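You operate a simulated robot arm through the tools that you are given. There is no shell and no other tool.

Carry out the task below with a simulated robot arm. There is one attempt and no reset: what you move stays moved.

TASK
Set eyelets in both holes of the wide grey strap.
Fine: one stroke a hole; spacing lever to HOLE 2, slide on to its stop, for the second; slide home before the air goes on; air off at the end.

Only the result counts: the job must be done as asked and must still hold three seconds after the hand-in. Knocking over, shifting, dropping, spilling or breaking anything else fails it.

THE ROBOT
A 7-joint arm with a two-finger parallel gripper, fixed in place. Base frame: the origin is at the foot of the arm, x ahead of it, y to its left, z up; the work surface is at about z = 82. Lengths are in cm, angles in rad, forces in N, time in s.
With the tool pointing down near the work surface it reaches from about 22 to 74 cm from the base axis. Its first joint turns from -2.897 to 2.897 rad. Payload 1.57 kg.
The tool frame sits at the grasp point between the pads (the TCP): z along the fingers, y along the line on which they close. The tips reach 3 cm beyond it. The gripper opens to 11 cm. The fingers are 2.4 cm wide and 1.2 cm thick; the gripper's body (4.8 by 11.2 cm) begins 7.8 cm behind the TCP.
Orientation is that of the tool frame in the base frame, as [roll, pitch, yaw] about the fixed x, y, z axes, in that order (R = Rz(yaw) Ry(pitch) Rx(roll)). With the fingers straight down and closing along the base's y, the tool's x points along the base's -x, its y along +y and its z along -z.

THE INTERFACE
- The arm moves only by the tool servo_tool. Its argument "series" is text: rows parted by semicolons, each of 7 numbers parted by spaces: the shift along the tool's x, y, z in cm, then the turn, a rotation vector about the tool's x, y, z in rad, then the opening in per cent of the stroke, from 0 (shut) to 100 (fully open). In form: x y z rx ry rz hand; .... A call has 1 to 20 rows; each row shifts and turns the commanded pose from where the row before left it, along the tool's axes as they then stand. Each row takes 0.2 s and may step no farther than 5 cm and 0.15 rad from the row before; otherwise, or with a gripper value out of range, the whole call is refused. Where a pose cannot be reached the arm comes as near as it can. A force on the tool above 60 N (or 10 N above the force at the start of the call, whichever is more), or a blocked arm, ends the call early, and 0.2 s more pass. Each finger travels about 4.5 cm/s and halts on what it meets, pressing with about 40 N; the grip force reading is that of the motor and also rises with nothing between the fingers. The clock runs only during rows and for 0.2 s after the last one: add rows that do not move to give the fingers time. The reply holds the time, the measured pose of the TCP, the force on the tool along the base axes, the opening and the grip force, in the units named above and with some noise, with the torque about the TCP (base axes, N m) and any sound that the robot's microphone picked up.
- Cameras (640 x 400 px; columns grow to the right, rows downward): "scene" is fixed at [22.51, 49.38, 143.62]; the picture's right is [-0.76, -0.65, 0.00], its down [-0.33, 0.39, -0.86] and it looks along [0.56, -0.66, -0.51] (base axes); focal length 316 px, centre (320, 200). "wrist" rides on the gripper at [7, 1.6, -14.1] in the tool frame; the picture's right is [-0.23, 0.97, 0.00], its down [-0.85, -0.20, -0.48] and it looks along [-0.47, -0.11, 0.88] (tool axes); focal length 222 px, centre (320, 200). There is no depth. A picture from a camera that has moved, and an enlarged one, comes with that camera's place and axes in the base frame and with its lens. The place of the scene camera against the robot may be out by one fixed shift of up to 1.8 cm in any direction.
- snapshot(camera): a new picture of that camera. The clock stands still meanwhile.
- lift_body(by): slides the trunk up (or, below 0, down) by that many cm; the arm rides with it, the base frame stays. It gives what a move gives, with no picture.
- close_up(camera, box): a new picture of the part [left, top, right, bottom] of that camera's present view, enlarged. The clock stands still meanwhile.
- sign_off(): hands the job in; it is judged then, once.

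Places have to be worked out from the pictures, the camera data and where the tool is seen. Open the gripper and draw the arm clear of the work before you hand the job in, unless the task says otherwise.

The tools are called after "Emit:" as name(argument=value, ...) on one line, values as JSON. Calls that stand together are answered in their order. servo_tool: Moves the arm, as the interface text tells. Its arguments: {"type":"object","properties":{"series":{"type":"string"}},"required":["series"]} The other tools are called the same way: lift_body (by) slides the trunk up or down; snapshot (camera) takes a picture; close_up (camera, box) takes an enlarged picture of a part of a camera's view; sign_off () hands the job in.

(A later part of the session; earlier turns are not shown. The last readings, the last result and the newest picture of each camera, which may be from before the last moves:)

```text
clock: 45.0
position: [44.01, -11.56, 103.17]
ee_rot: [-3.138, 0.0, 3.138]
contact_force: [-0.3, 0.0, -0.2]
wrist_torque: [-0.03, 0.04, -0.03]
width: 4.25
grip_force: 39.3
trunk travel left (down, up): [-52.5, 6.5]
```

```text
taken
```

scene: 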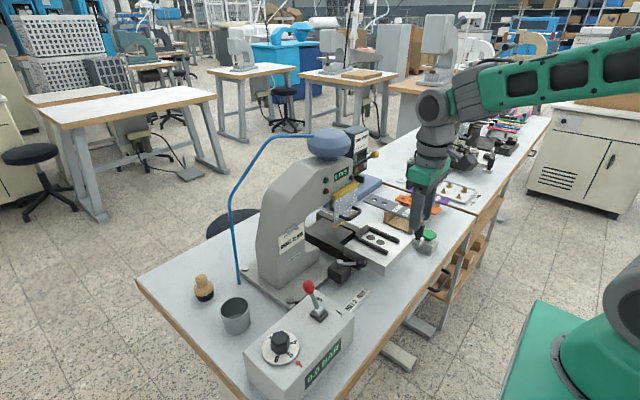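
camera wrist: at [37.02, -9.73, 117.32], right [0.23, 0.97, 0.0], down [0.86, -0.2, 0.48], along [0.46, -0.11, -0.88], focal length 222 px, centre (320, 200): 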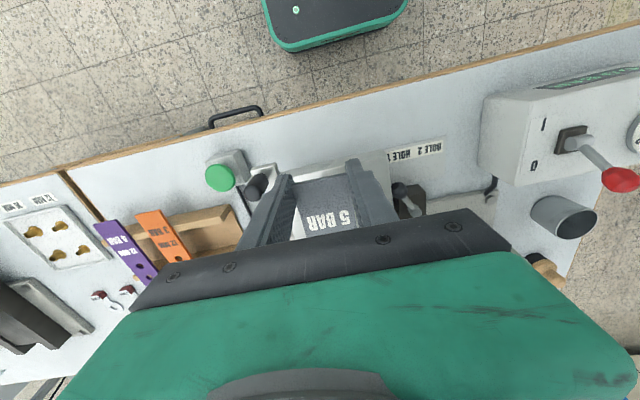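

Plate top works out at z≈89.9, die circles at x≈53.2 and 56.2, y≈-10.8. I lower the strap to just above the guide bars and check in the scene view.

Emit:
servo_tool(series="0.3 0.75 3 0 0 0 10;0 0 3 0 0 0 10;0 0 2.6 0 0 0 10;0 0 0 0 0 0 10")

Emit:
close_up(camera="scene", box=[325, 205, 445, 280])

Emit:
snapshot(camera="wrist")

```text
clock: 46.0
position: [43.51, -10.63, 94.63]
ee_rot: [-3.139, -0.001, 3.137]
contact_force: [-0.4, -0.6, -0.4]
wrist_torque: [0.01, 0.01, 0.02]
width: 4.27
grip_force: 39.7
trunk travel left (down, up): [-52.5, 6.5]
```

```text
5.33 times, centred on (385, 242) of scene
camera zoom: at [22.51, 49.38, 143.62], right [-0.76, -0.65, 0.0], down [-0.33, 0.39, -0.86], along [0.56, -0.66, -0.51], focal length 1688 px, centre (-27, -27)
```

zoom: 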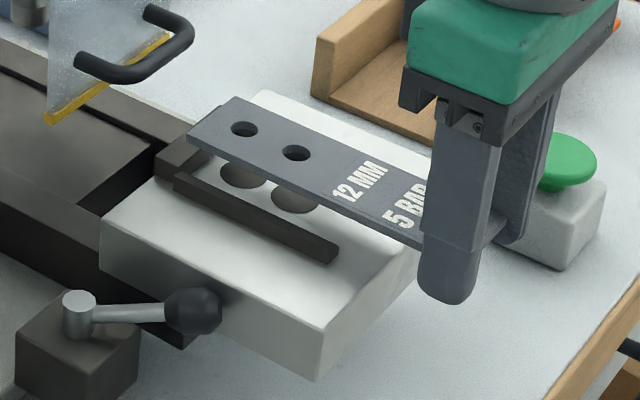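

```text
taken
camera wrist: at [36.71, -8.93, 108.66], right [0.23, 0.97, 0.0], down [0.86, -0.2, 0.48], along [0.46, -0.11, -0.88], focal length 222 px, centre (320, 200)
```

wrist: 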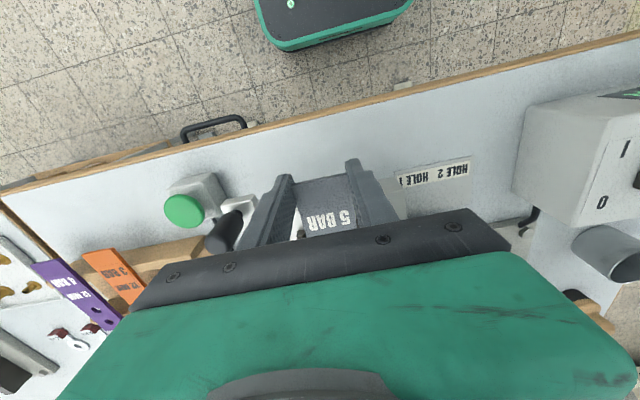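

The strap hangs in line with the guides. I lower it a little more and look closely at strap edges against the bars.

Emit:
servo_tool(series="0 0 0.8 0 0 0 10;0 0 0 0 0 0 10")

Emit:
close_up(camera="scene", box=[342, 216, 406, 256])

Emit:
close_up(camera="wrist", box=[270, 150, 430, 240])

```text
clock: 46.6
position: [43.61, -10.7, 93.81]
ee_rot: [-3.139, -0.002, 3.139]
contact_force: [-0.8, -0.2, -0.4]
wrist_torque: [-0.01, 0.03, -0.01]
width: 4.27
grip_force: 40.0
trunk travel left (down, up): [-52.5, 6.5]
```

```text
10.00 times, centred on (374, 236) of scene
camera zoom: at [22.51, 49.38, 143.62], right [-0.76, -0.65, 0.0], down [-0.33, 0.39, -0.86], along [0.56, -0.66, -0.51], focal length 3164 px, centre (-220, -160)
```

zoom: 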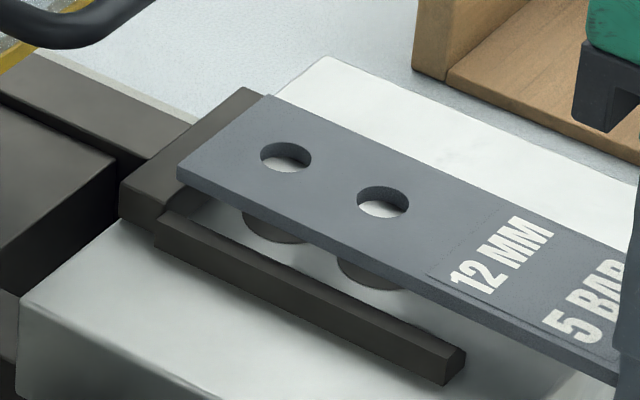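

```text
4.00 times, centred on (350, 195) of wrist
camera zoom: at [36.71, -8.93, 107.88], right [0.23, 0.97, 0.0], down [0.86, -0.2, 0.48], along [0.46, -0.11, -0.88], focal length 888 px, centre (200, 220)
```

zoom: 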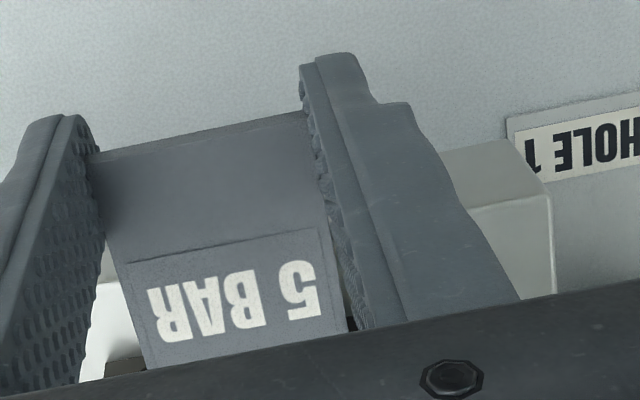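

Combining views, guide centre is y≈-11.0 and plate top z≈90.6. I shift 0.3 in -y, ease back 0.2, and lower between the bars watching the force.

Emit:
servo_tool(series="0.2 -0.3 0 0 0 0 10;0 0 0.4 0 0 0 10;0 0 0.4 0 0 0 10;0 0 0.3 0 0 0 10;0 0 0 0 0 0 10")

Emit:
close_up(camera="scene", box=[342, 216, 406, 256])

```text
clock: 47.8
position: [43.4, -11.02, 92.78]
ee_rot: [-3.139, -0.001, 3.139]
contact_force: [-0.2, -1.0, -0.8]
wrist_torque: [0.02, 0.02, 0.01]
width: 4.28
grip_force: 40.0
trunk travel left (down, up): [-52.5, 6.5]
```

```text
10.00 times, centred on (374, 236) of scene
camera zoom: at [22.51, 49.38, 143.62], right [-0.76, -0.65, 0.0], down [-0.33, 0.39, -0.86], along [0.56, -0.66, -0.51], focal length 3164 px, centre (-220, -160)
```

zoom: 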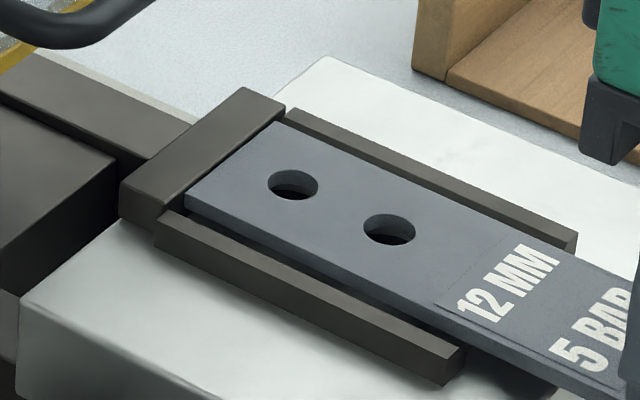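

The strap sits between the bars. I lower it onto the plate, then slide it toward the stop.

Emit:
servo_tool(series="0 0 0.3 0 0 0 10;0 0 0.3 0 0 0 10;0 0 0.2 0 0 0 10;0 0 0 0 0 0 10")

Emit:
close_up(camera="scene", box=[342, 216, 406, 256])

```text
clock: 48.8
position: [43.45, -11.01, 92.09]
ee_rot: [-3.139, 0.0, 3.138]
contact_force: [-2.1, -0.8, 9.9]
wrist_torque: [0.05, -0.38, -0.05]
width: 4.27
grip_force: 40.4
trunk travel left (down, up): [-52.5, 6.5]
```

```text
10.00 times, centred on (374, 236) of scene
camera zoom: at [22.51, 49.38, 143.62], right [-0.76, -0.65, 0.0], down [-0.33, 0.39, -0.86], along [0.56, -0.66, -0.51], focal length 3164 px, centre (-220, -160)
```

zoom: 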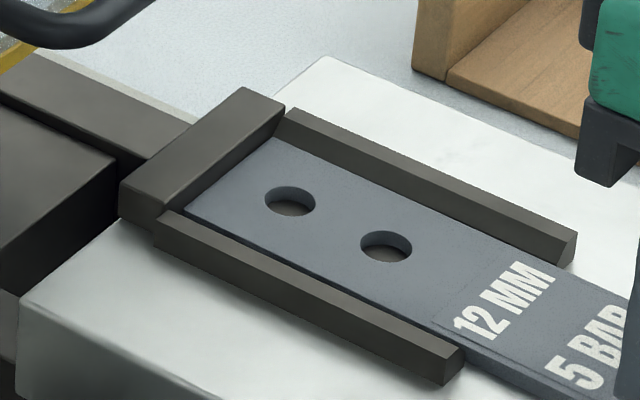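

Resting on the plate (10 N). I ease the pressure and push forward in small steps to find the stop.

Emit:
servo_tool(series="0 0 -0.1 0 0 0 10;-0.2 0 0 0 0 0 10;-0.2 0 0 0 0 0 10;-0.15 0 0 0 0 0 10;0 0 0 0 0 0 10")

Emit:
close_up(camera="scene", box=[342, 216, 406, 256])

```text
clock: 50.0
position: [43.83, -11.05, 92.08]
ee_rot: [-3.139, 0.0, 3.139]
contact_force: [-7.6, -1.5, 12.3]
wrist_torque: [-0.06, -0.21, -0.05]
width: 4.25
grip_force: 40.2
trunk travel left (down, up): [-52.5, 6.5]
```

```text
10.00 times, centred on (374, 236) of scene
camera zoom: at [22.51, 49.38, 143.62], right [-0.76, -0.65, 0.0], down [-0.33, 0.39, -0.86], along [0.56, -0.66, -0.51], focal length 3164 px, centre (-220, -160)
```

zoom: 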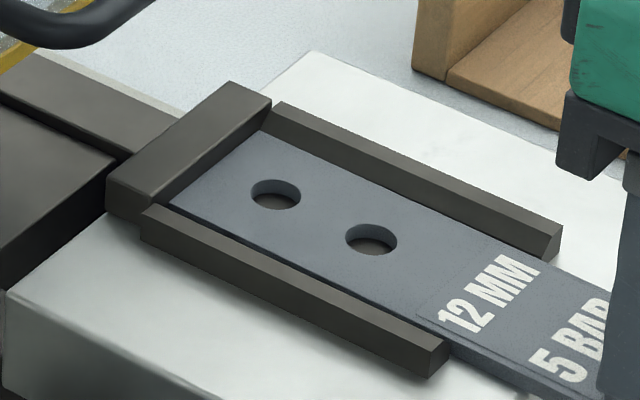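

The strap lies home between the bars against the stop; the slide itself began to give. I release and lift away.

Emit:
servo_tool(series="0 0 -0.15 0 0 0 20;0 0 0 0 0 0 58;0 0 0 0 0 0 58;0 0 0 0 0 0 58;0 0 -3 0 0 0 58;0 0 -4 0 0 0 58;0 0 -4 0 0 0 58;0 0 0 0 0 0 58")

Emit:
close_up(camera="scene", box=[325, 205, 445, 280])

Emit:
snapshot(camera="wrist")

Emit:
close_up(camera="scene", box=[342, 216, 406, 256])

```text
clock: 51.8
position: [43.87, -11.11, 103.4]
ee_rot: [-3.141, -0.003, 3.137]
contact_force: [0.5, -0.2, 0.6]
wrist_torque: [-0.03, 0.0, -0.01]
width: 6.38
grip_force: 0.1
trunk travel left (down, up): [-52.5, 6.5]
```

```text
5.33 times, centred on (385, 242) of scene
camera zoom: at [22.51, 49.38, 143.62], right [-0.76, -0.65, 0.0], down [-0.33, 0.39, -0.86], along [0.56, -0.66, -0.51], focal length 1688 px, centre (-27, -27)
```

zoom: 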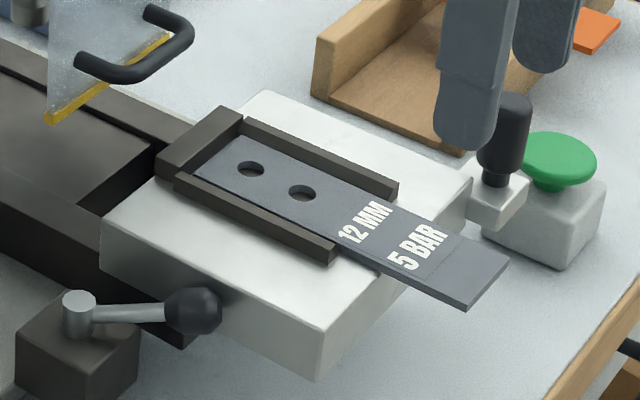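

```text
taken
camera wrist: at [36.92, -9.33, 117.46], right [0.23, 0.97, 0.0], down [0.86, -0.2, 0.48], along [0.46, -0.11, -0.88], focal length 222 px, centre (320, 200)
```

wrist: 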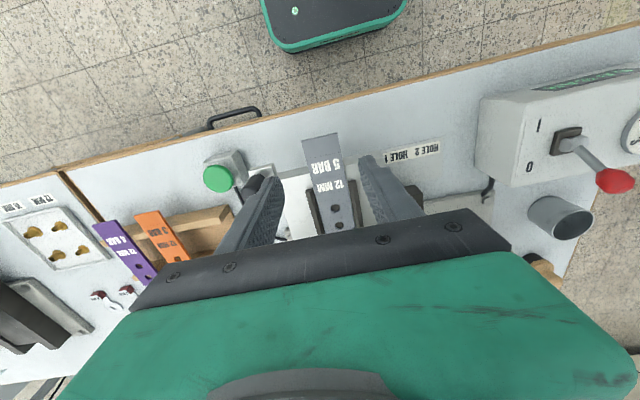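

```text
10.00 times, centred on (374, 236) of scene
camera zoom: at [22.51, 49.38, 143.62], right [-0.76, -0.65, 0.0], down [-0.33, 0.39, -0.86], along [0.56, -0.66, -0.51], focal length 3164 px, centre (-220, -160)
```

zoom: 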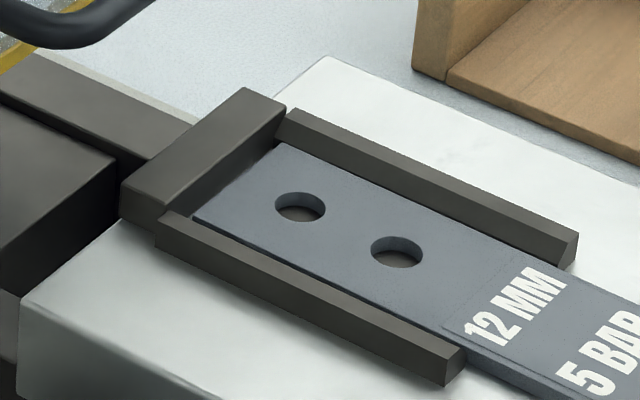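

Letting go, the slide snapped back to its rest and the strap is left about 0.3 cm short of the stop. I will push the strap's end with closed tips: that seats it on the stop and carries the slide home in one motion.

Emit:
servo_tool(series="3.6 0 0 0 0 0 0;0 0.05 4 0 0 0 0;0 0 4 0 0 0 0;0 0 2.7 0 0 0 0;0 0 0 0 0 0 0")

Emit:
close_up(camera="wrist", box=[230, 100, 420, 219])

Emit:
close_up(camera="scene", box=[345, 205, 465, 280])

```text
clock: 53.0
position: [40.32, -11.22, 92.63]
ee_rot: [-3.14, -0.003, 3.139]
contact_force: [0.5, -0.3, -0.3]
wrist_torque: [-0.02, 0.01, -0.03]
width: 0.0
grip_force: 20.9
trunk travel left (down, up): [-52.5, 6.5]
```

```text
3.36 times, centred on (325, 160) of wrist
camera zoom: at [33.39, -9.32, 106.67], right [0.23, 0.97, 0.0], down [0.86, -0.2, 0.48], along [0.46, -0.11, -0.88], focal length 747 px, centre (303, 336)
```

zoom: 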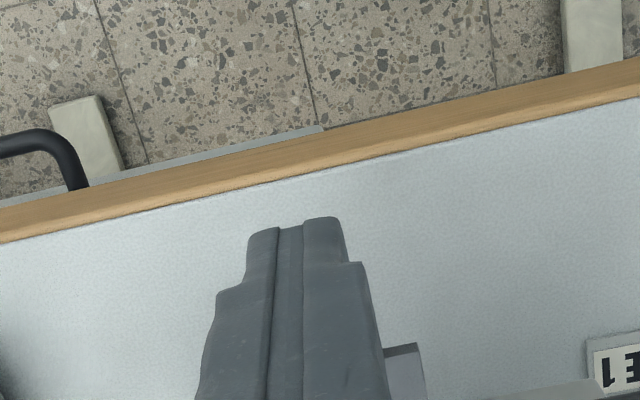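

```text
5.33 times, centred on (405, 242) of scene
camera zoom: at [22.51, 49.38, 143.62], right [-0.76, -0.65, 0.0], down [-0.33, 0.39, -0.86], along [0.56, -0.66, -0.51], focal length 1688 px, centre (-133, -27)
```

zoom: 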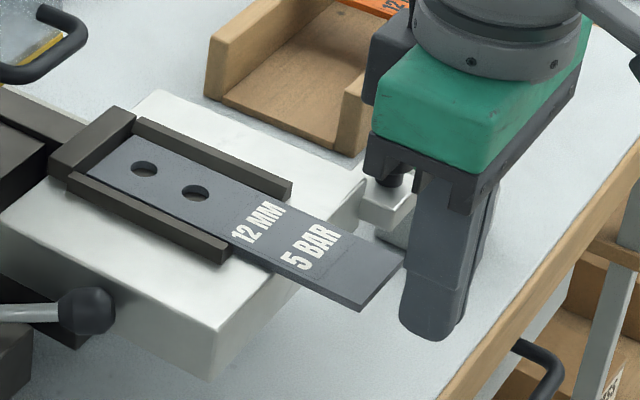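

The tips are just in front of the strap's end. I push forward gently and check that it seats.

Emit:
servo_tool(series="-0.4 0.1 0 0 0 0 0;-0.4 0 0 0 0 0 0;-0.3 0 0 0 0 0 0;-0.3 0 0 0 0 0 0;-0.3 0 0 0 0 0 0;0 0 0 0 0 0 0")

Emit:
close_up(camera="scene", box=[342, 211, 406, 251])

```text
clock: 54.4
position: [41.95, -11.02, 92.62]
ee_rot: [-3.14, -0.004, 3.138]
contact_force: [-7.9, -1.5, 2.0]
wrist_torque: [-0.01, 0.14, -0.03]
width: 0.02
grip_force: 20.8
trunk travel left (down, up): [-52.5, 6.5]
```

```text
10.00 times, centred on (374, 231) of scene
camera zoom: at [22.51, 49.38, 143.62], right [-0.76, -0.65, 0.0], down [-0.33, 0.39, -0.86], along [0.56, -0.66, -0.51], focal length 3164 px, centre (-220, -110)
```

zoom: 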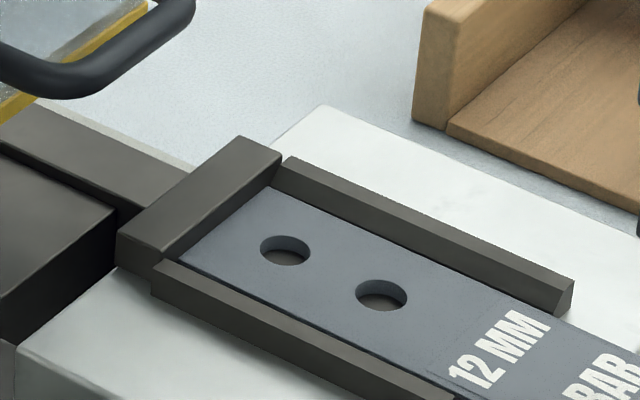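

The strap is against the stop and the slide is starting to move at about 8 N. I push on.

Emit:
servo_tool(series="-0.5 0 0 0 0 0 0;-0.5 0 0 0 0 0 0;-0.5 0 0 0 0 0 0;-0.5 0 0 0 0 0 0;-0.5 0 0 0 0 0 0;0 0 0 0 0 0 0")

Emit:
close_up(camera="scene", box=[302, 190, 414, 260])

```text
clock: 55.8
position: [44.72, -10.85, 92.56]
ee_rot: [-3.142, -0.002, 3.138]
contact_force: [-0.5, -0.7, 0.3]
wrist_torque: [0.02, 0.03, 0.03]
width: 0.01
grip_force: 20.8
trunk travel left (down, up): [-52.5, 6.5]
```

```text
5.71 times, centred on (358, 225) of scene
camera zoom: at [22.51, 49.38, 143.62], right [-0.76, -0.65, 0.0], down [-0.33, 0.39, -0.86], along [0.56, -0.66, -0.51], focal length 1808 px, centre (103, 57)
```

zoom: 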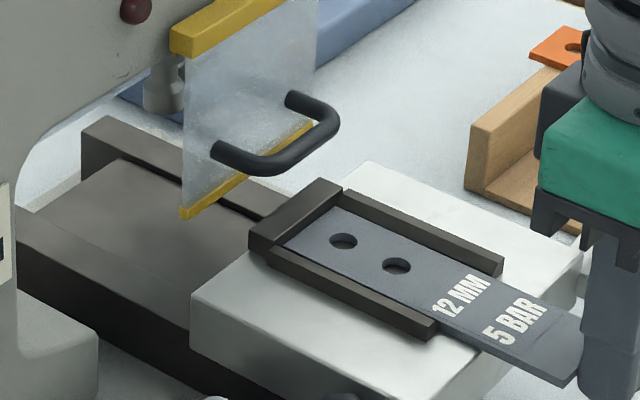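

The slide is out of its rest detent and runs freely. I keep pushing slowly, watching for the guard and the end stop.

Emit:
servo_tool(series="-0.5 0 0 0 0 0 0;-0.5 0 0 0 0 0 0;-0.5 0 0 0 0 0 0;-0.5 0 0 0 0 0 0;-0.5 0 0 0 0 0 0;-0.5 0 0 0 0 0 0;0 0 0 0 0 0 0")

Emit:
close_up(camera="scene", box=[302, 190, 414, 260])

```text
clock: 57.4
position: [47.69, -10.83, 92.67]
ee_rot: [-3.14, 0.0, 3.138]
contact_force: [-1.4, 0.2, 0.5]
wrist_torque: [0.0, 0.04, -0.01]
width: 0.02
grip_force: 21.4
trunk travel left (down, up): [-52.5, 6.5]
```

```text
5.71 times, centred on (358, 225) of scene
camera zoom: at [22.51, 49.38, 143.62], right [-0.76, -0.65, 0.0], down [-0.33, 0.39, -0.86], along [0.56, -0.66, -0.51], focal length 1808 px, centre (103, 57)
```

zoom: 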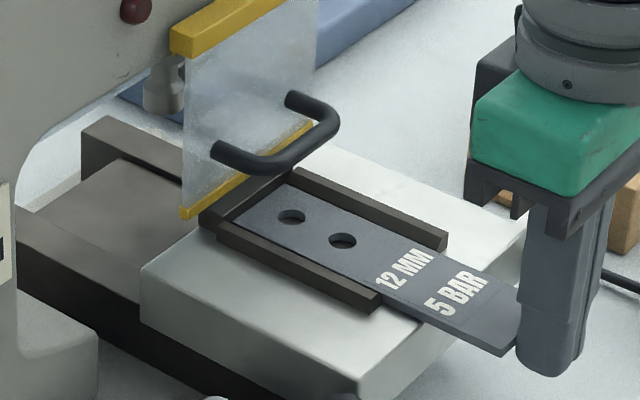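

The stop block is just entering under the guard with no resistance (1.4 N). I continue.

Emit:
servo_tool(series="-0.4 0 0 0 0 0 0;-0.4 0 0 0 0 0 0;-0.4 0 0 0 0 0 0;-0.4 0 0 0 0 0 0;-0.4 0 0 0 0 0 0;0 0 0 0 0 0 0")

Emit:
close_up(camera="scene", box=[302, 190, 414, 260])

```text
clock: 58.8
position: [49.58, -10.74, 92.79]
ee_rot: [-3.139, -0.001, 3.139]
contact_force: [-1.9, -0.1, -0.2]
wrist_torque: [0.03, 0.05, 0.03]
width: 0.0
grip_force: 21.2
trunk travel left (down, up): [-52.5, 6.5]
```

```text
5.71 times, centred on (358, 225) of scene
camera zoom: at [22.51, 49.38, 143.62], right [-0.76, -0.65, 0.0], down [-0.33, 0.39, -0.86], along [0.56, -0.66, -0.51], focal length 1808 px, centre (103, 57)
```

zoom: 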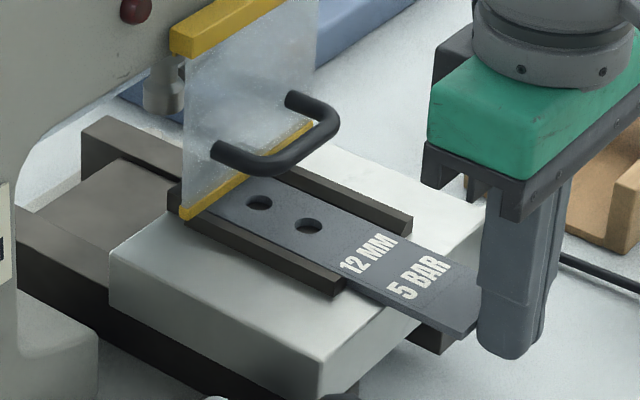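

It passes under the guard. I continue in steps until the force rises at the home stop.

Emit:
servo_tool(series="-0.4 -0.05 0 0 0 0 0;-0.4 -0.05 0 0 0 0 0;-0.4 -0.05 0 0 0 0 0;-0.4 0 0 0 0 0 0;-0.4 0 0 0 0 0 0;-0.4 0 0 0 0 0 0;-0.4 0 0 0 0 0 0;0 0 0 0 0 0 0")

Emit:
close_up(camera="scene", box=[302, 190, 414, 260])

```text
clock: 60.6
position: [52.49, -11.09, 92.73]
ee_rot: [-3.14, -0.003, 3.136]
contact_force: [-2.1, 0.5, -0.7]
wrist_torque: [0.0, 0.04, -0.01]
width: 0.0
grip_force: 21.5
trunk travel left (down, up): [-52.5, 6.5]
```

```text
5.71 times, centred on (358, 225) of scene
camera zoom: at [22.51, 49.38, 143.62], right [-0.76, -0.65, 0.0], down [-0.33, 0.39, -0.86], along [0.56, -0.66, -0.51], focal length 1808 px, centre (103, 57)
```

zoom: 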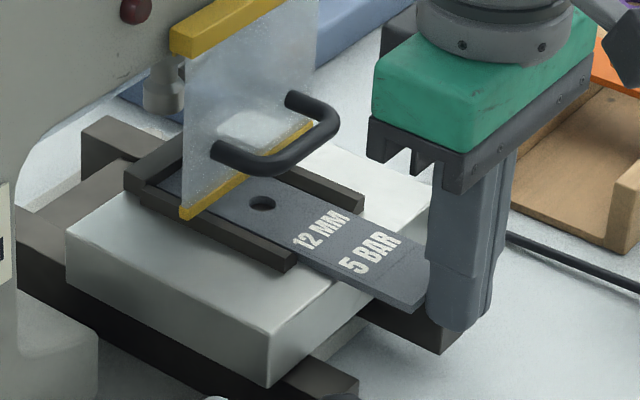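

No stop yet; the first hole is behind the guard. I continue.

Emit:
servo_tool(series="-0.4 0 0 0 0 0 0;-0.4 0 0 0 0 0 0;-0.4 0 0 0 0 0 0;-0.4 0 0 0 0 0 0;-0.4 0 0 0 0 0 0;0 0 0 0 0 0 0")

Emit:
close_up(camera="scene", box=[302, 190, 414, 260])

```text
clock: 62.0
position: [54.35, -10.98, 92.65]
ee_rot: [-3.14, -0.001, 3.137]
contact_force: [-0.4, -1.0, 0.0]
wrist_torque: [-0.03, 0.05, 0.04]
width: 0.01
grip_force: 21.8
trunk travel left (down, up): [-52.5, 6.5]
```

```text
5.71 times, centred on (358, 225) of scene
camera zoom: at [22.51, 49.38, 143.62], right [-0.76, -0.65, 0.0], down [-0.33, 0.39, -0.86], along [0.56, -0.66, -0.51], focal length 1808 px, centre (103, 57)
```

zoom: 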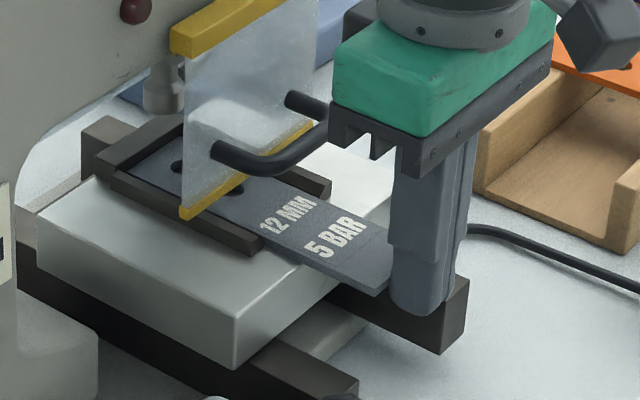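

By the geometry the punch is at x≈70, so about 1.5 cm remain. I continue in finer steps.

Emit:
servo_tool(series="-0.3 0 0 0 0 0 0;-0.3 0 0 0 0 0 0;-0.3 0 0 0 0 0 0;-0.3 0 0 0 0 0 0;-0.3 0 0 0 0 0 0;0 0 0 0 0 0 0")

Emit:
close_up(camera="scene", box=[302, 190, 414, 260])

```text
clock: 63.4
position: [55.82, -11.11, 92.61]
ee_rot: [-3.142, -0.005, 3.137]
contact_force: [-6.1, 0.4, 1.3]
wrist_torque: [0.04, 0.09, 0.04]
width: 0.0
grip_force: 21.4
trunk travel left (down, up): [-52.5, 6.5]
```

```text
5.71 times, centred on (358, 225) of scene
camera zoom: at [22.51, 49.38, 143.62], right [-0.76, -0.65, 0.0], down [-0.33, 0.39, -0.86], along [0.56, -0.66, -0.51], focal length 1808 px, centre (103, 57)
```

zoom: 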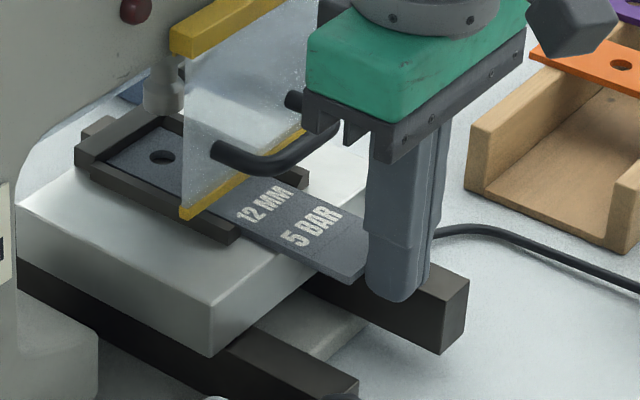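

Force rose to 6 N with the first hole right under the punch, probably the home stop. One more small push to confirm.

Emit:
servo_tool(series="-0.2 0 0 0 0 0 0;-0.2 0 0 0 0 0 0;0 0 0 0 0 0 0;0 0 0 0 0 0 0")

Emit:
close_up(camera="scene", box=[302, 190, 414, 260])

Emit:
close_up(camera="scene", box=[310, 160, 374, 200])

```text
clock: 64.4
position: [55.96, -11.16, 92.62]
ee_rot: [-3.14, -0.006, 3.137]
contact_force: [-30.3, -0.7, 4.9]
wrist_torque: [-0.01, 0.45, -0.03]
width: 0.0
grip_force: 21.2
trunk travel left (down, up): [-52.5, 6.5]
```

```text
5.71 times, centred on (358, 225) of scene
camera zoom: at [22.51, 49.38, 143.62], right [-0.76, -0.65, 0.0], down [-0.33, 0.39, -0.86], along [0.56, -0.66, -0.51], focal length 1808 px, centre (103, 57)
```

zoom: 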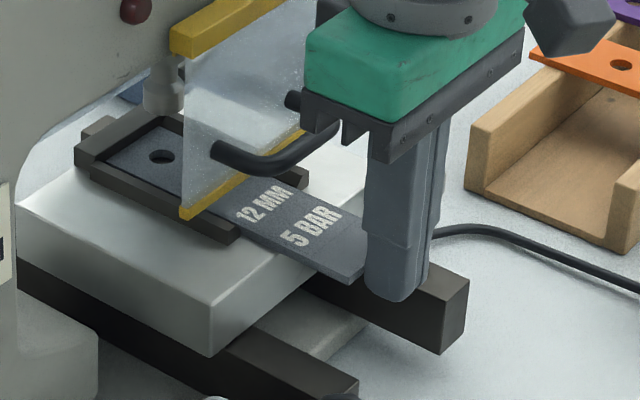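

```text
10.00 times, centred on (342, 180) of scene
camera zoom: at [22.51, 49.38, 143.62], right [-0.76, -0.65, 0.0], down [-0.33, 0.39, -0.86], along [0.56, -0.66, -0.51], focal length 3164 px, centre (100, 400)
```

zoom: 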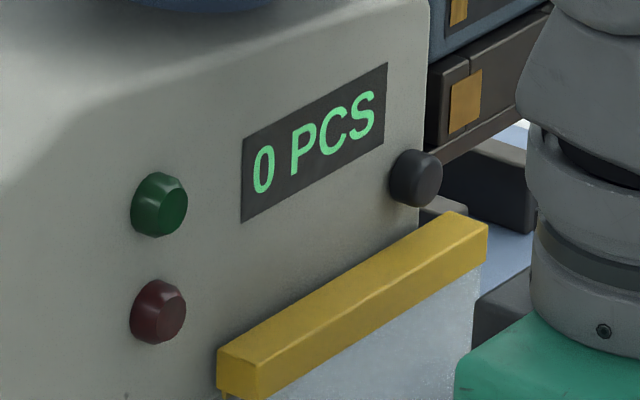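

Home stop confirmed at 30 N. I back off and rise, and check that slide and strap stay in place.

Emit:
servo_tool(series="0.5 0 0 0 0 0 0;2.5 0 0 0 0 0 0;3 0 -3 0 0 0 0;0 0 -4 0 0 0 0;0 0 -4 0 0 0 0;0 0 0 0 0 0 0")

Emit:
close_up(camera="scene", box=[302, 190, 414, 260])

Emit:
snapshot(camera="wrist")

```text
clock: 65.8
position: [50.36, -11.13, 103.65]
ee_rot: [-3.14, -0.002, 3.139]
contact_force: [0.3, -1.0, 0.2]
wrist_torque: [0.01, 0.0, 0.04]
width: 0.02
grip_force: 21.8
trunk travel left (down, up): [-52.5, 6.5]
```

```text
5.71 times, centred on (358, 225) of scene
camera zoom: at [22.51, 49.38, 143.62], right [-0.76, -0.65, 0.0], down [-0.33, 0.39, -0.86], along [0.56, -0.66, -0.51], focal length 1808 px, centre (103, 57)
```

zoom: 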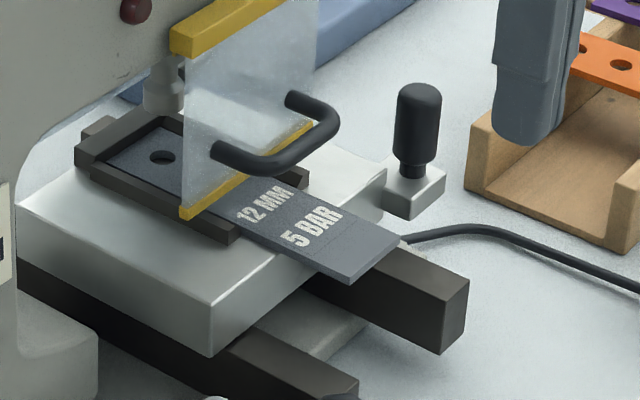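

```text
taken
camera wrist: at [43.53, -9.35, 117.68], right [0.23, 0.97, 0.0], down [0.86, -0.2, 0.48], along [0.46, -0.11, -0.88], focal length 222 px, centre (320, 200)
```

wrist: 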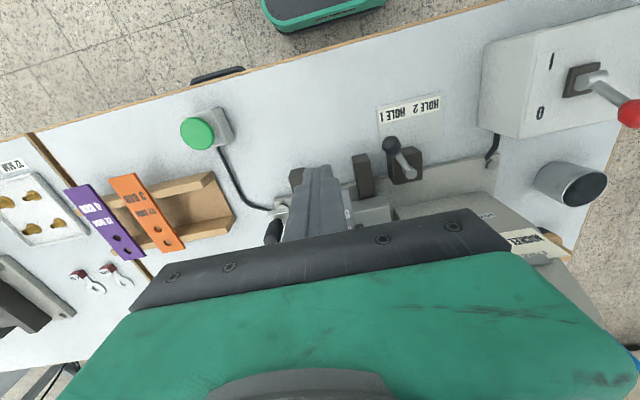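

Slide and strap stay home. Next the air: I move over toward the control box to measure the air lever.

Emit:
servo_tool(series="3 3 -3 0 0 0 0;3 4 0 0 0 0 0;2 4.5 0 0 0 0 0;2 3.5 0 0 0 0 0;0 0 0 0 0 0 0")

Emit:
snapshot(camera="wrist")

Emit:
close_up(camera="scene", box=[230, 265, 360, 346])

```text
refused: row 1 steps farther than a row can; nothing moved
```

```text
taken
camera wrist: at [43.53, -9.35, 117.68], right [0.23, 0.97, 0.0], down [0.86, -0.2, 0.48], along [0.46, -0.11, -0.88], focal length 222 px, centre (320, 200)
```

wrist: 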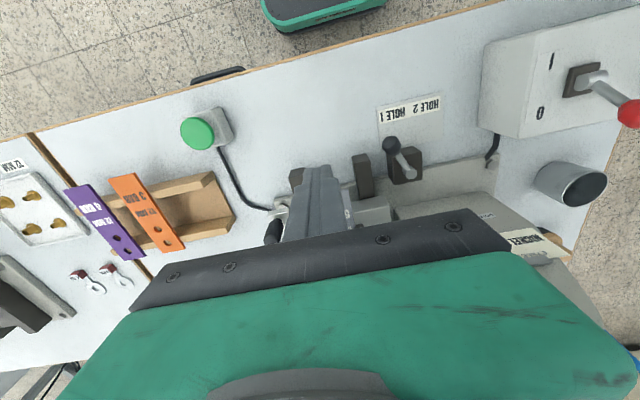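

```text
4.92 times, centred on (295, 306) of scene
camera zoom: at [22.51, 49.38, 143.62], right [-0.76, -0.65, 0.0], down [-0.33, 0.39, -0.86], along [0.56, -0.66, -0.51], focal length 1558 px, centre (443, -319)
```

zoom: 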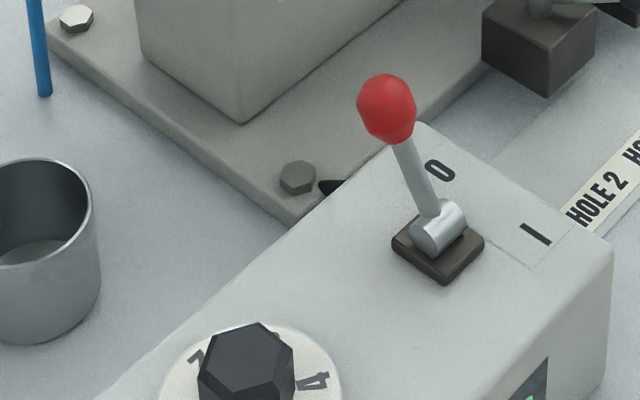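

Same move again in shorter rows.

Emit:
servo_tool(series="2 2 -3 0 0 0 0;3 3.9 0 0 0 0 0;2 4.4 0 0 0 0 0;2 4.4 0 0 0 0 0;0 2 0 0 0 0 0;0 0 0 0 0 0 0")

Emit:
snapshot(camera="wrist")

Emit:
close_up(camera="wrist", box=[330, 90, 530, 215])

```text
clock: 67.2
position: [41.49, 5.64, 106.7]
ee_rot: [-3.14, -0.001, 3.139]
contact_force: [0.4, -0.7, 0.1]
wrist_torque: [0.01, 0.0, -0.01]
width: 0.0
grip_force: 21.6
trunk travel left (down, up): [-52.5, 6.5]
```

```text
taken
camera wrist: at [34.44, 7.41, 120.82], right [0.23, 0.97, 0.0], down [0.86, -0.2, 0.48], along [0.46, -0.11, -0.88], focal length 222 px, centre (320, 200)
```

wrist: 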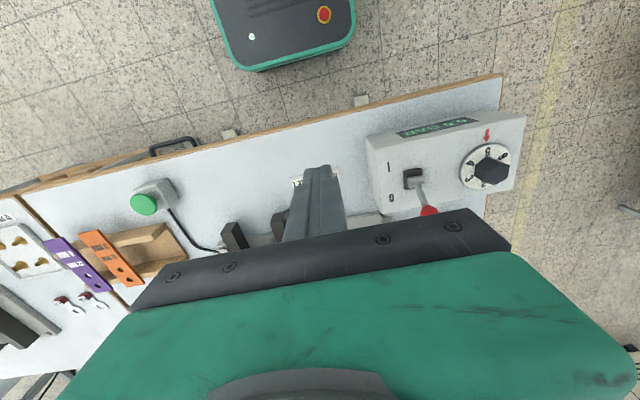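

```text
3.20 times, centred on (430, 152) of wrist
camera zoom: at [34.44, 7.41, 120.82], right [0.23, 0.97, 0.0], down [0.86, -0.2, 0.48], along [0.46, -0.11, -0.88], focal length 711 px, centre (-32, 352)
```

zoom: 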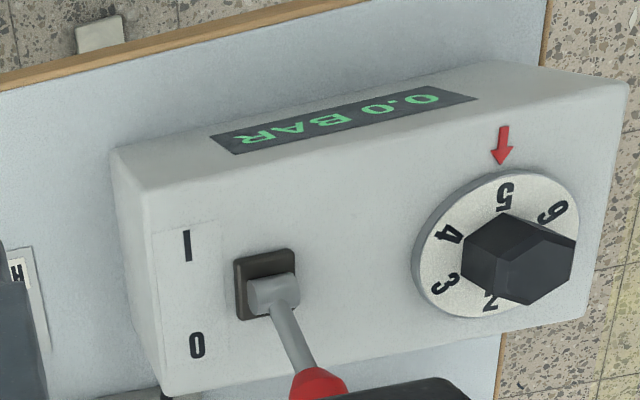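

Ball of the air lever: about (53.0, 17.6, 96.4), pivot about (50.4, 17.5, 91), leaning to 0. I go over it to its far side and come down, then will draw it toward the robot, to I.

Emit:
servo_tool(series="-3.7 3 0 0 0 0 0;-3.7 3 0 0 0 0 0;-3.7 3 0 0 0 0 0;-3.7 3 0 0 0 0 0;0 0 4.2 0 0 0 0;0 0 4.2 0 0 0 0;0 0 0 0 0 0 0")

Emit:
close_up(camera="scene", box=[240, 240, 380, 328])

Emit:
snapshot(camera="wrist")

```text
clock: 68.8
position: [56.22, 17.74, 98.23]
ee_rot: [-3.14, -0.003, 3.137]
contact_force: [-1.0, 0.4, 0.7]
wrist_torque: [0.01, 0.06, 0.0]
width: 0.0
grip_force: 21.9
trunk travel left (down, up): [-52.5, 6.5]
```

```text
4.55 times, centred on (310, 284) of scene
camera zoom: at [22.51, 49.38, 143.62], right [-0.76, -0.65, 0.0], down [-0.33, 0.39, -0.86], along [0.56, -0.66, -0.51], focal length 1438 px, centre (366, -182)
```

zoom: 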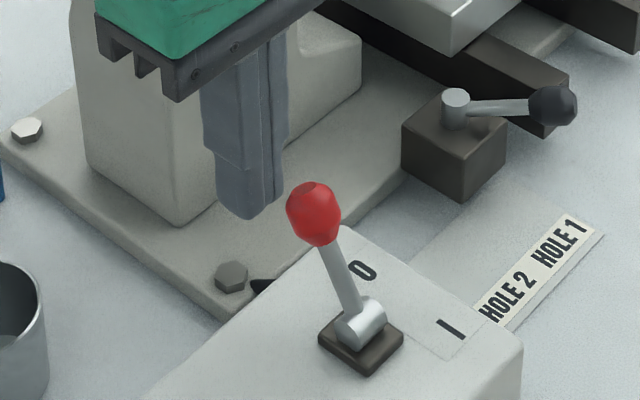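

```text
taken
camera wrist: at [49.29, 19.58, 112.31], right [0.23, 0.97, 0.0], down [0.86, -0.2, 0.48], along [0.46, -0.11, -0.88], focal length 222 px, centre (320, 200)
```

wrist: 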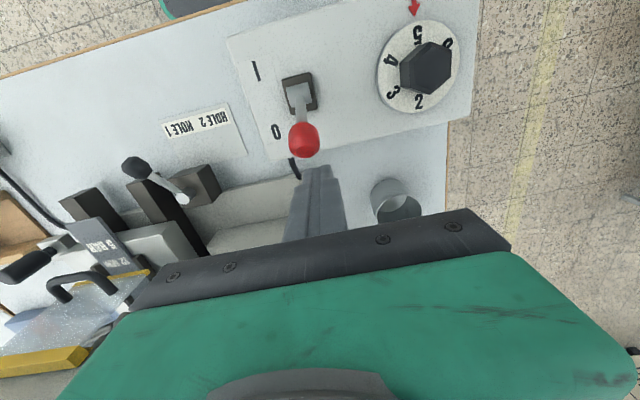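

The tips are just behind the ball at its height. I draw it toward the robot to I.

Emit:
servo_tool(series="0.7 -0.1 0 0 0 0 0;0.7 0 0 0 0 0 0;0.7 0 0 0 0 0 0;0.7 0 0 0 0 0 0;0.7 0 0 0 0 0 0;0.7 0 0 0 0 0 0;0.7 0 0 0 0 0 0;0.7 0 0 0 0 0 0;0 0 0 0 0 0 0")

Emit:
close_up(camera="scene", box=[240, 270, 380, 395])

```text
clock: 70.8
position: [50.6, 17.73, 98.25]
ee_rot: [-3.14, -0.002, 3.137]
contact_force: [0.8, 0.6, -0.6]
wrist_torque: [-0.02, -0.04, 0.02]
width: 0.0
grip_force: 21.4
trunk travel left (down, up): [-52.5, 6.5]
```

```text
3.20 times, centred on (310, 332) of scene
camera zoom: at [22.51, 49.38, 143.62], right [-0.76, -0.65, 0.0], down [-0.33, 0.39, -0.86], along [0.56, -0.66, -0.51], focal length 1012 px, centre (352, -224)
```

zoom: 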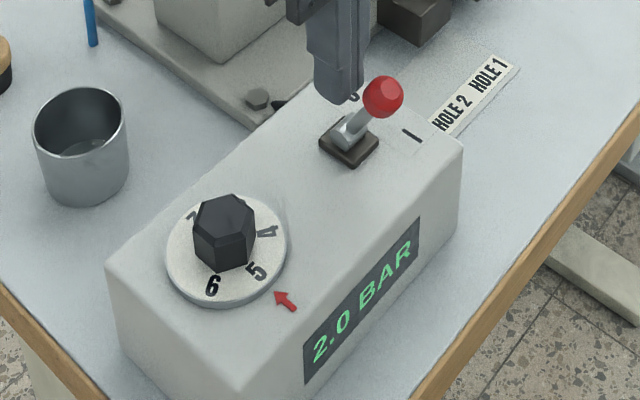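

The lever has flipped to I and the gauge is rising (2.0 BAR). I rise clear and read the gauge again.

Emit:
servo_tool(series="-1 0 0 0 0 0 0;0 0 -4 0 0 0 0;0 0 -4 0 0 0 0;0 0 -4 0 0 0 0;0 0 0 0 0 0 0;0 0 0 0 0 0 0;0 0 0 0 0 0 0")

Emit:
close_up(camera="scene", box=[240, 270, 380, 395])

Emit:
close_up(camera="scene", box=[300, 140, 412, 240])

Emit:
snapshot(camera="scene")

```text
clock: 72.4
position: [51.91, 17.61, 110.31]
ee_rot: [-3.142, -0.001, 3.139]
contact_force: [0.6, 0.9, -0.5]
wrist_torque: [0.04, -0.02, 0.0]
width: 0.01
grip_force: 21.4
trunk travel left (down, up): [-52.5, 6.5]
```

```text
3.20 times, centred on (310, 332) of scene
camera zoom: at [22.51, 49.38, 143.62], right [-0.76, -0.65, 0.0], down [-0.33, 0.39, -0.86], along [0.56, -0.66, -0.51], focal length 1012 px, centre (352, -224)
```

zoom: 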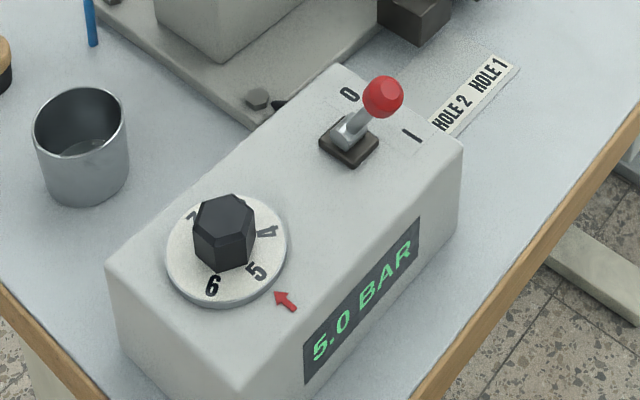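

```text
4.00 times, centred on (356, 190) of scene
camera zoom: at [22.51, 49.38, 143.62], right [-0.76, -0.65, 0.0], down [-0.33, 0.39, -0.86], along [0.56, -0.66, -0.51], focal length 1266 px, centre (176, 240)
```

zoom: 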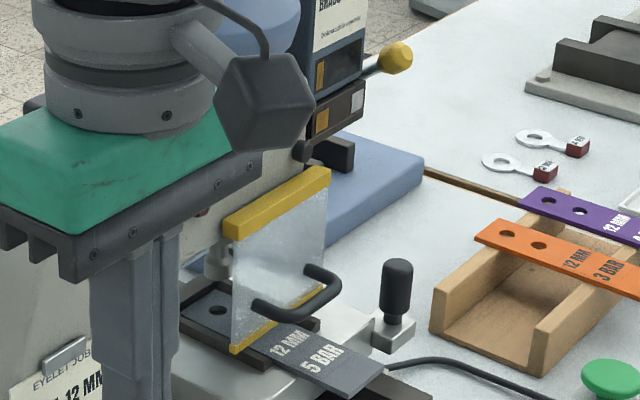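

```text
taken
```

scene: 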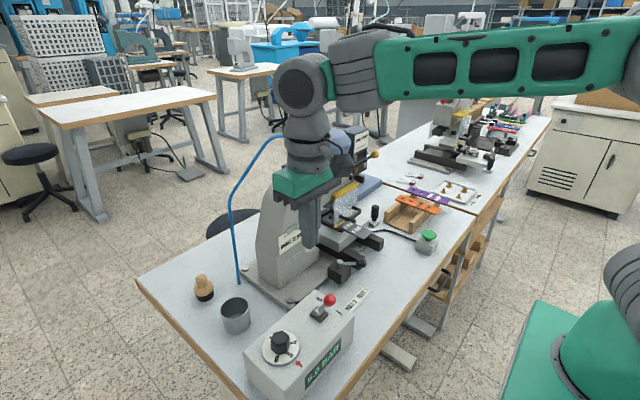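

Gauge steady at 5.0 BAR, as the strap asks. I go back to the feeder and look at lamps and feeder before trying the lever with air on.

Emit:
servo_tool(series="3 -3 -2 0 0 0 0;2 -4 -1 0 0 0 0;0 -4.9 0 0 0 0 0;0 -4.9 0 0 0 0 0;0 -4.9 0 0 0 0 0;0 -4.9 0 0 0 0 0;0 -4.9 0 0 0 0 0;0 -4.9 0 0 0 0 0;0 -4.9 0 0 0 0 0;0 -2 0 0 -0.15 0 0;0 0 0 0 -0.15 0 0;0 0 0 0 -0.15 0 0;0 0 0 0 0 0 0")

Emit:
snapshot(camera="wrist")

Emit:
close_up(camera="scene", box=[320, 120, 400, 195])

```text
clock: 75.2
position: [46.49, -25.52, 113.14]
ee_rot: [-3.14, 0.449, 3.139]
contact_force: [-0.6, 0.6, 0.6]
wrist_torque: [0.03, -0.01, 0.01]
width: 0.0
grip_force: 21.8
trunk travel left (down, up): [-52.5, 6.5]
```

```text
taken
camera wrist: at [34.06, -23.78, 122.82], right [0.21, 0.97, 0.1], down [0.56, -0.2, 0.8], along [0.8, -0.11, -0.59], focal length 222 px, centre (320, 200)
```

wrist: 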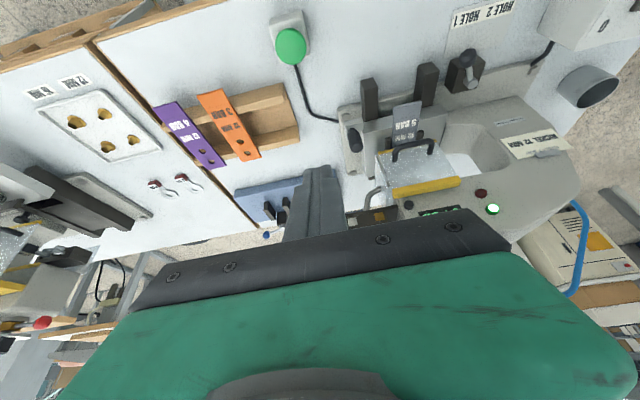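

```text
5.33 times, centred on (360, 158) of scene
camera zoom: at [22.51, 49.38, 143.62], right [-0.76, -0.65, 0.0], down [-0.33, 0.39, -0.86], along [0.56, -0.66, -0.51], focal length 1688 px, centre (107, 427)
```

zoom: 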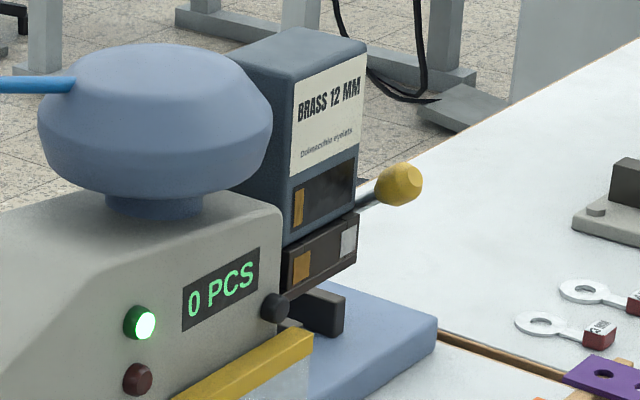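

Green lamp is lit: ready, 0 PCS. I pull the feeder lever once now that air is on, holding it at its stop to see what the feeder does.

Emit:
servo_tool(series="-3.7 0 1.63 0 0 0 0;-3.7 0 1.63 0 0 0 0;-3.7 0 1.63 0 0 0 0;-3.7 0 1.63 0 0 0 0;0.37 0 2.37 0 0 0 0;1.19 0 1.31 0 0 0 0;1.01 0 1.4 0 0 0 0;0.47 0 1.437 0 0 0 0;0.2 0 0.6 0 0 0 0;0 0 0 0 0 0 0;0 0 0 0 0 0 0")

Emit:
close_up(camera="scene", box=[320, 120, 400, 195])

Emit:
close_up(camera="wrist", box=[270, 90, 430, 190])

```text
clock: 77.6
position: [62.83, -25.75, 106.37]
ee_rot: [-3.134, 0.457, -3.139]
contact_force: [-2.2, 1.3, 31.8]
wrist_torque: [0.02, -0.14, 0.18]
width: 0.02
grip_force: 21.2
trunk travel left (down, up): [-52.5, 6.5]
```

```text
5.33 times, centred on (360, 158) of scene
camera zoom: at [22.51, 49.38, 143.62], right [-0.76, -0.65, 0.0], down [-0.33, 0.39, -0.86], along [0.56, -0.66, -0.51], focal length 1688 px, centre (107, 427)
```

zoom: 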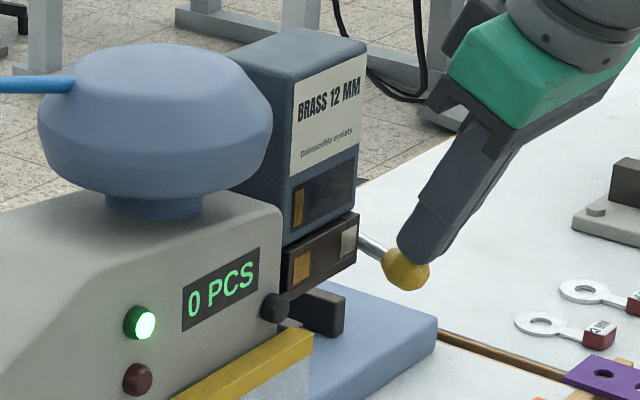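

```text
4.00 times, centred on (350, 140) of wrist
camera zoom: at [50.37, -23.87, 116.01], right [0.21, 0.97, 0.09], down [0.56, -0.2, 0.81], along [0.81, -0.11, -0.58], focal length 888 px, centre (200, 440)
```

zoom: 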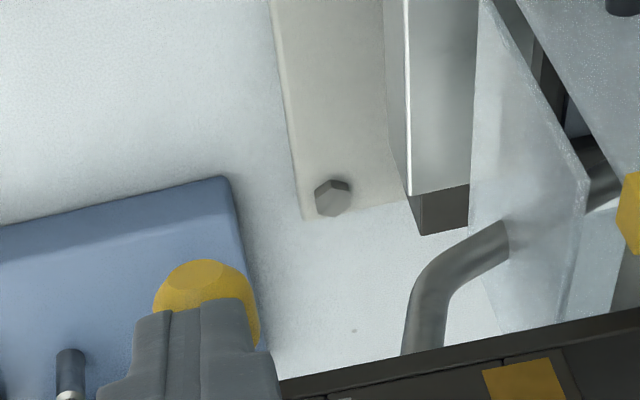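

Still no change in feeder or counter at full pull with air on. I let it up, and test the other direction: tips under the ball, gentle upward push.

Emit:
servo_tool(series="-1.07 0 -3.37 0 0 0 0;-1.07 0 -3.37 0 0 0 0;3.6 0 -1.74 0 0 0 0;3.6 0 -1.74 0 0 0 0;0 0 0 0 -0.1 0 0;0 0 0 0 -0.1 0 0;-0.17 0 3.69 0 0 0 0;-0.17 0 3.69 0 0 0 0;-0.17 0 3.69 0 0 0 0;0 0 0 0 0 0 0")

Emit:
close_up(camera="scene", box=[320, 120, 410, 180])

Emit:
snapshot(camera="wrist")

```text
clock: 79.8
position: [61.04, -25.8, 104.28]
ee_rot: [-3.141, 0.648, 3.14]
contact_force: [0.3, -0.8, 0.1]
wrist_torque: [0.04, 0.01, 0.02]
width: 0.01
grip_force: 21.5
trunk travel left (down, up): [-52.5, 6.5]
```

```text
6.67 times, centred on (365, 150) of scene
camera zoom: at [22.51, 49.38, 143.62], right [-0.76, -0.65, 0.0], down [-0.33, 0.39, -0.86], along [0.56, -0.66, -0.51], focal length 2109 px, centre (20, 533)
```

zoom: 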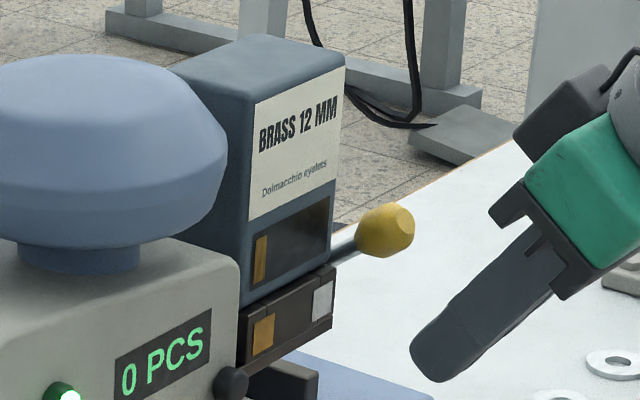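

```text
taken
camera wrist: at [46.93, -23.98, 111.28], right [0.18, 0.97, 0.14], down [0.39, -0.2, 0.9], along [0.9, -0.11, -0.42], focal length 222 px, centre (320, 200)
```

wrist: 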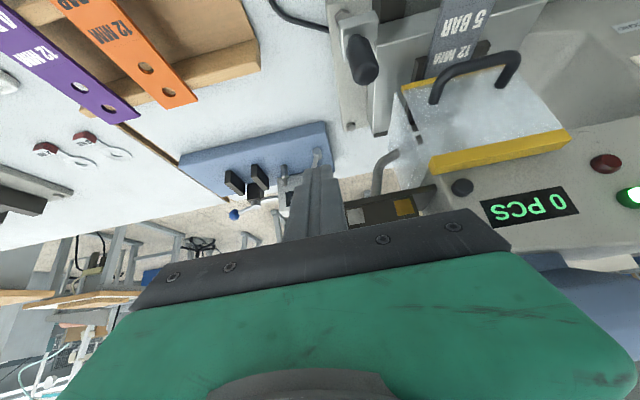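

In position below the ball. I press up along the lever's arc in small steps.

Emit:
servo_tool(series="-0.97 0 -0.24 0 0 0 0;-0.97 0 -0.24 0 0 0 0;-0.49 0 -0.12 0 0 0 0;-0.49 0 -0.12 0 0 0 0;-0.49 0 -0.12 0 0 0 0;0 0 0 0 0 0 0")

Emit:
close_up(camera="scene", box=[320, 120, 410, 180])

```text
clock: 81.2
position: [63.06, -25.75, 106.84]
ee_rot: [3.14, 0.644, 3.134]
contact_force: [-11.5, 1.3, -7.2]
wrist_torque: [-0.02, 0.07, 0.05]
width: 0.02
grip_force: 21.2
trunk travel left (down, up): [-52.5, 6.5]
```

```text
6.67 times, centred on (365, 150) of scene
camera zoom: at [22.51, 49.38, 143.62], right [-0.76, -0.65, 0.0], down [-0.33, 0.39, -0.86], along [0.56, -0.66, -0.51], focal length 2109 px, centre (20, 533)
```

zoom: 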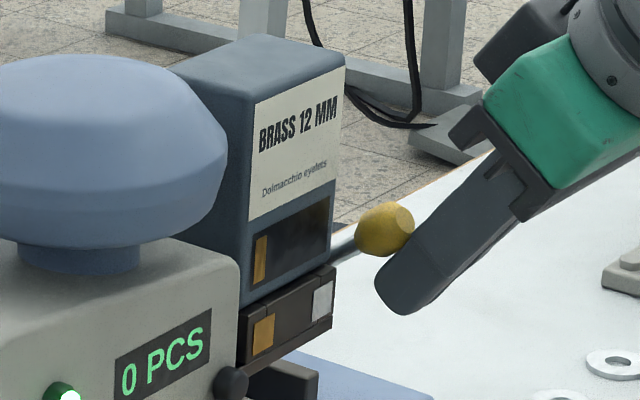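

In contact at 13 N, ball unmoved. A bit more to see whether it is a hard stop.

Emit:
servo_tool(series="-0.3 0 -0.07 0 0 0 0;-0.2 0 -0.05 0 0 0 0;0 0 0 0 0 0 0")

Emit:
close_up(camera="scene", box=[320, 120, 410, 180])

```text
clock: 82.0
position: [63.12, -25.76, 107.05]
ee_rot: [3.133, 0.636, 3.132]
contact_force: [-28.8, -0.7, -24.0]
wrist_torque: [-0.25, 0.19, -0.14]
width: 0.0
grip_force: 21.4
trunk travel left (down, up): [-52.5, 6.5]
```

```text
6.67 times, centred on (365, 150) of scene
camera zoom: at [22.51, 49.38, 143.62], right [-0.76, -0.65, 0.0], down [-0.33, 0.39, -0.86], along [0.56, -0.66, -0.51], focal length 2109 px, centre (20, 533)
```

zoom: 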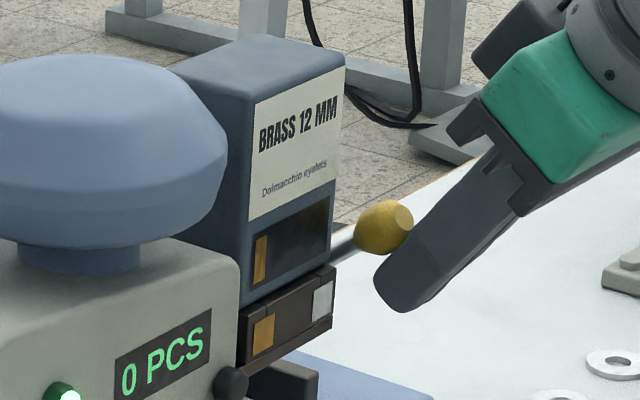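

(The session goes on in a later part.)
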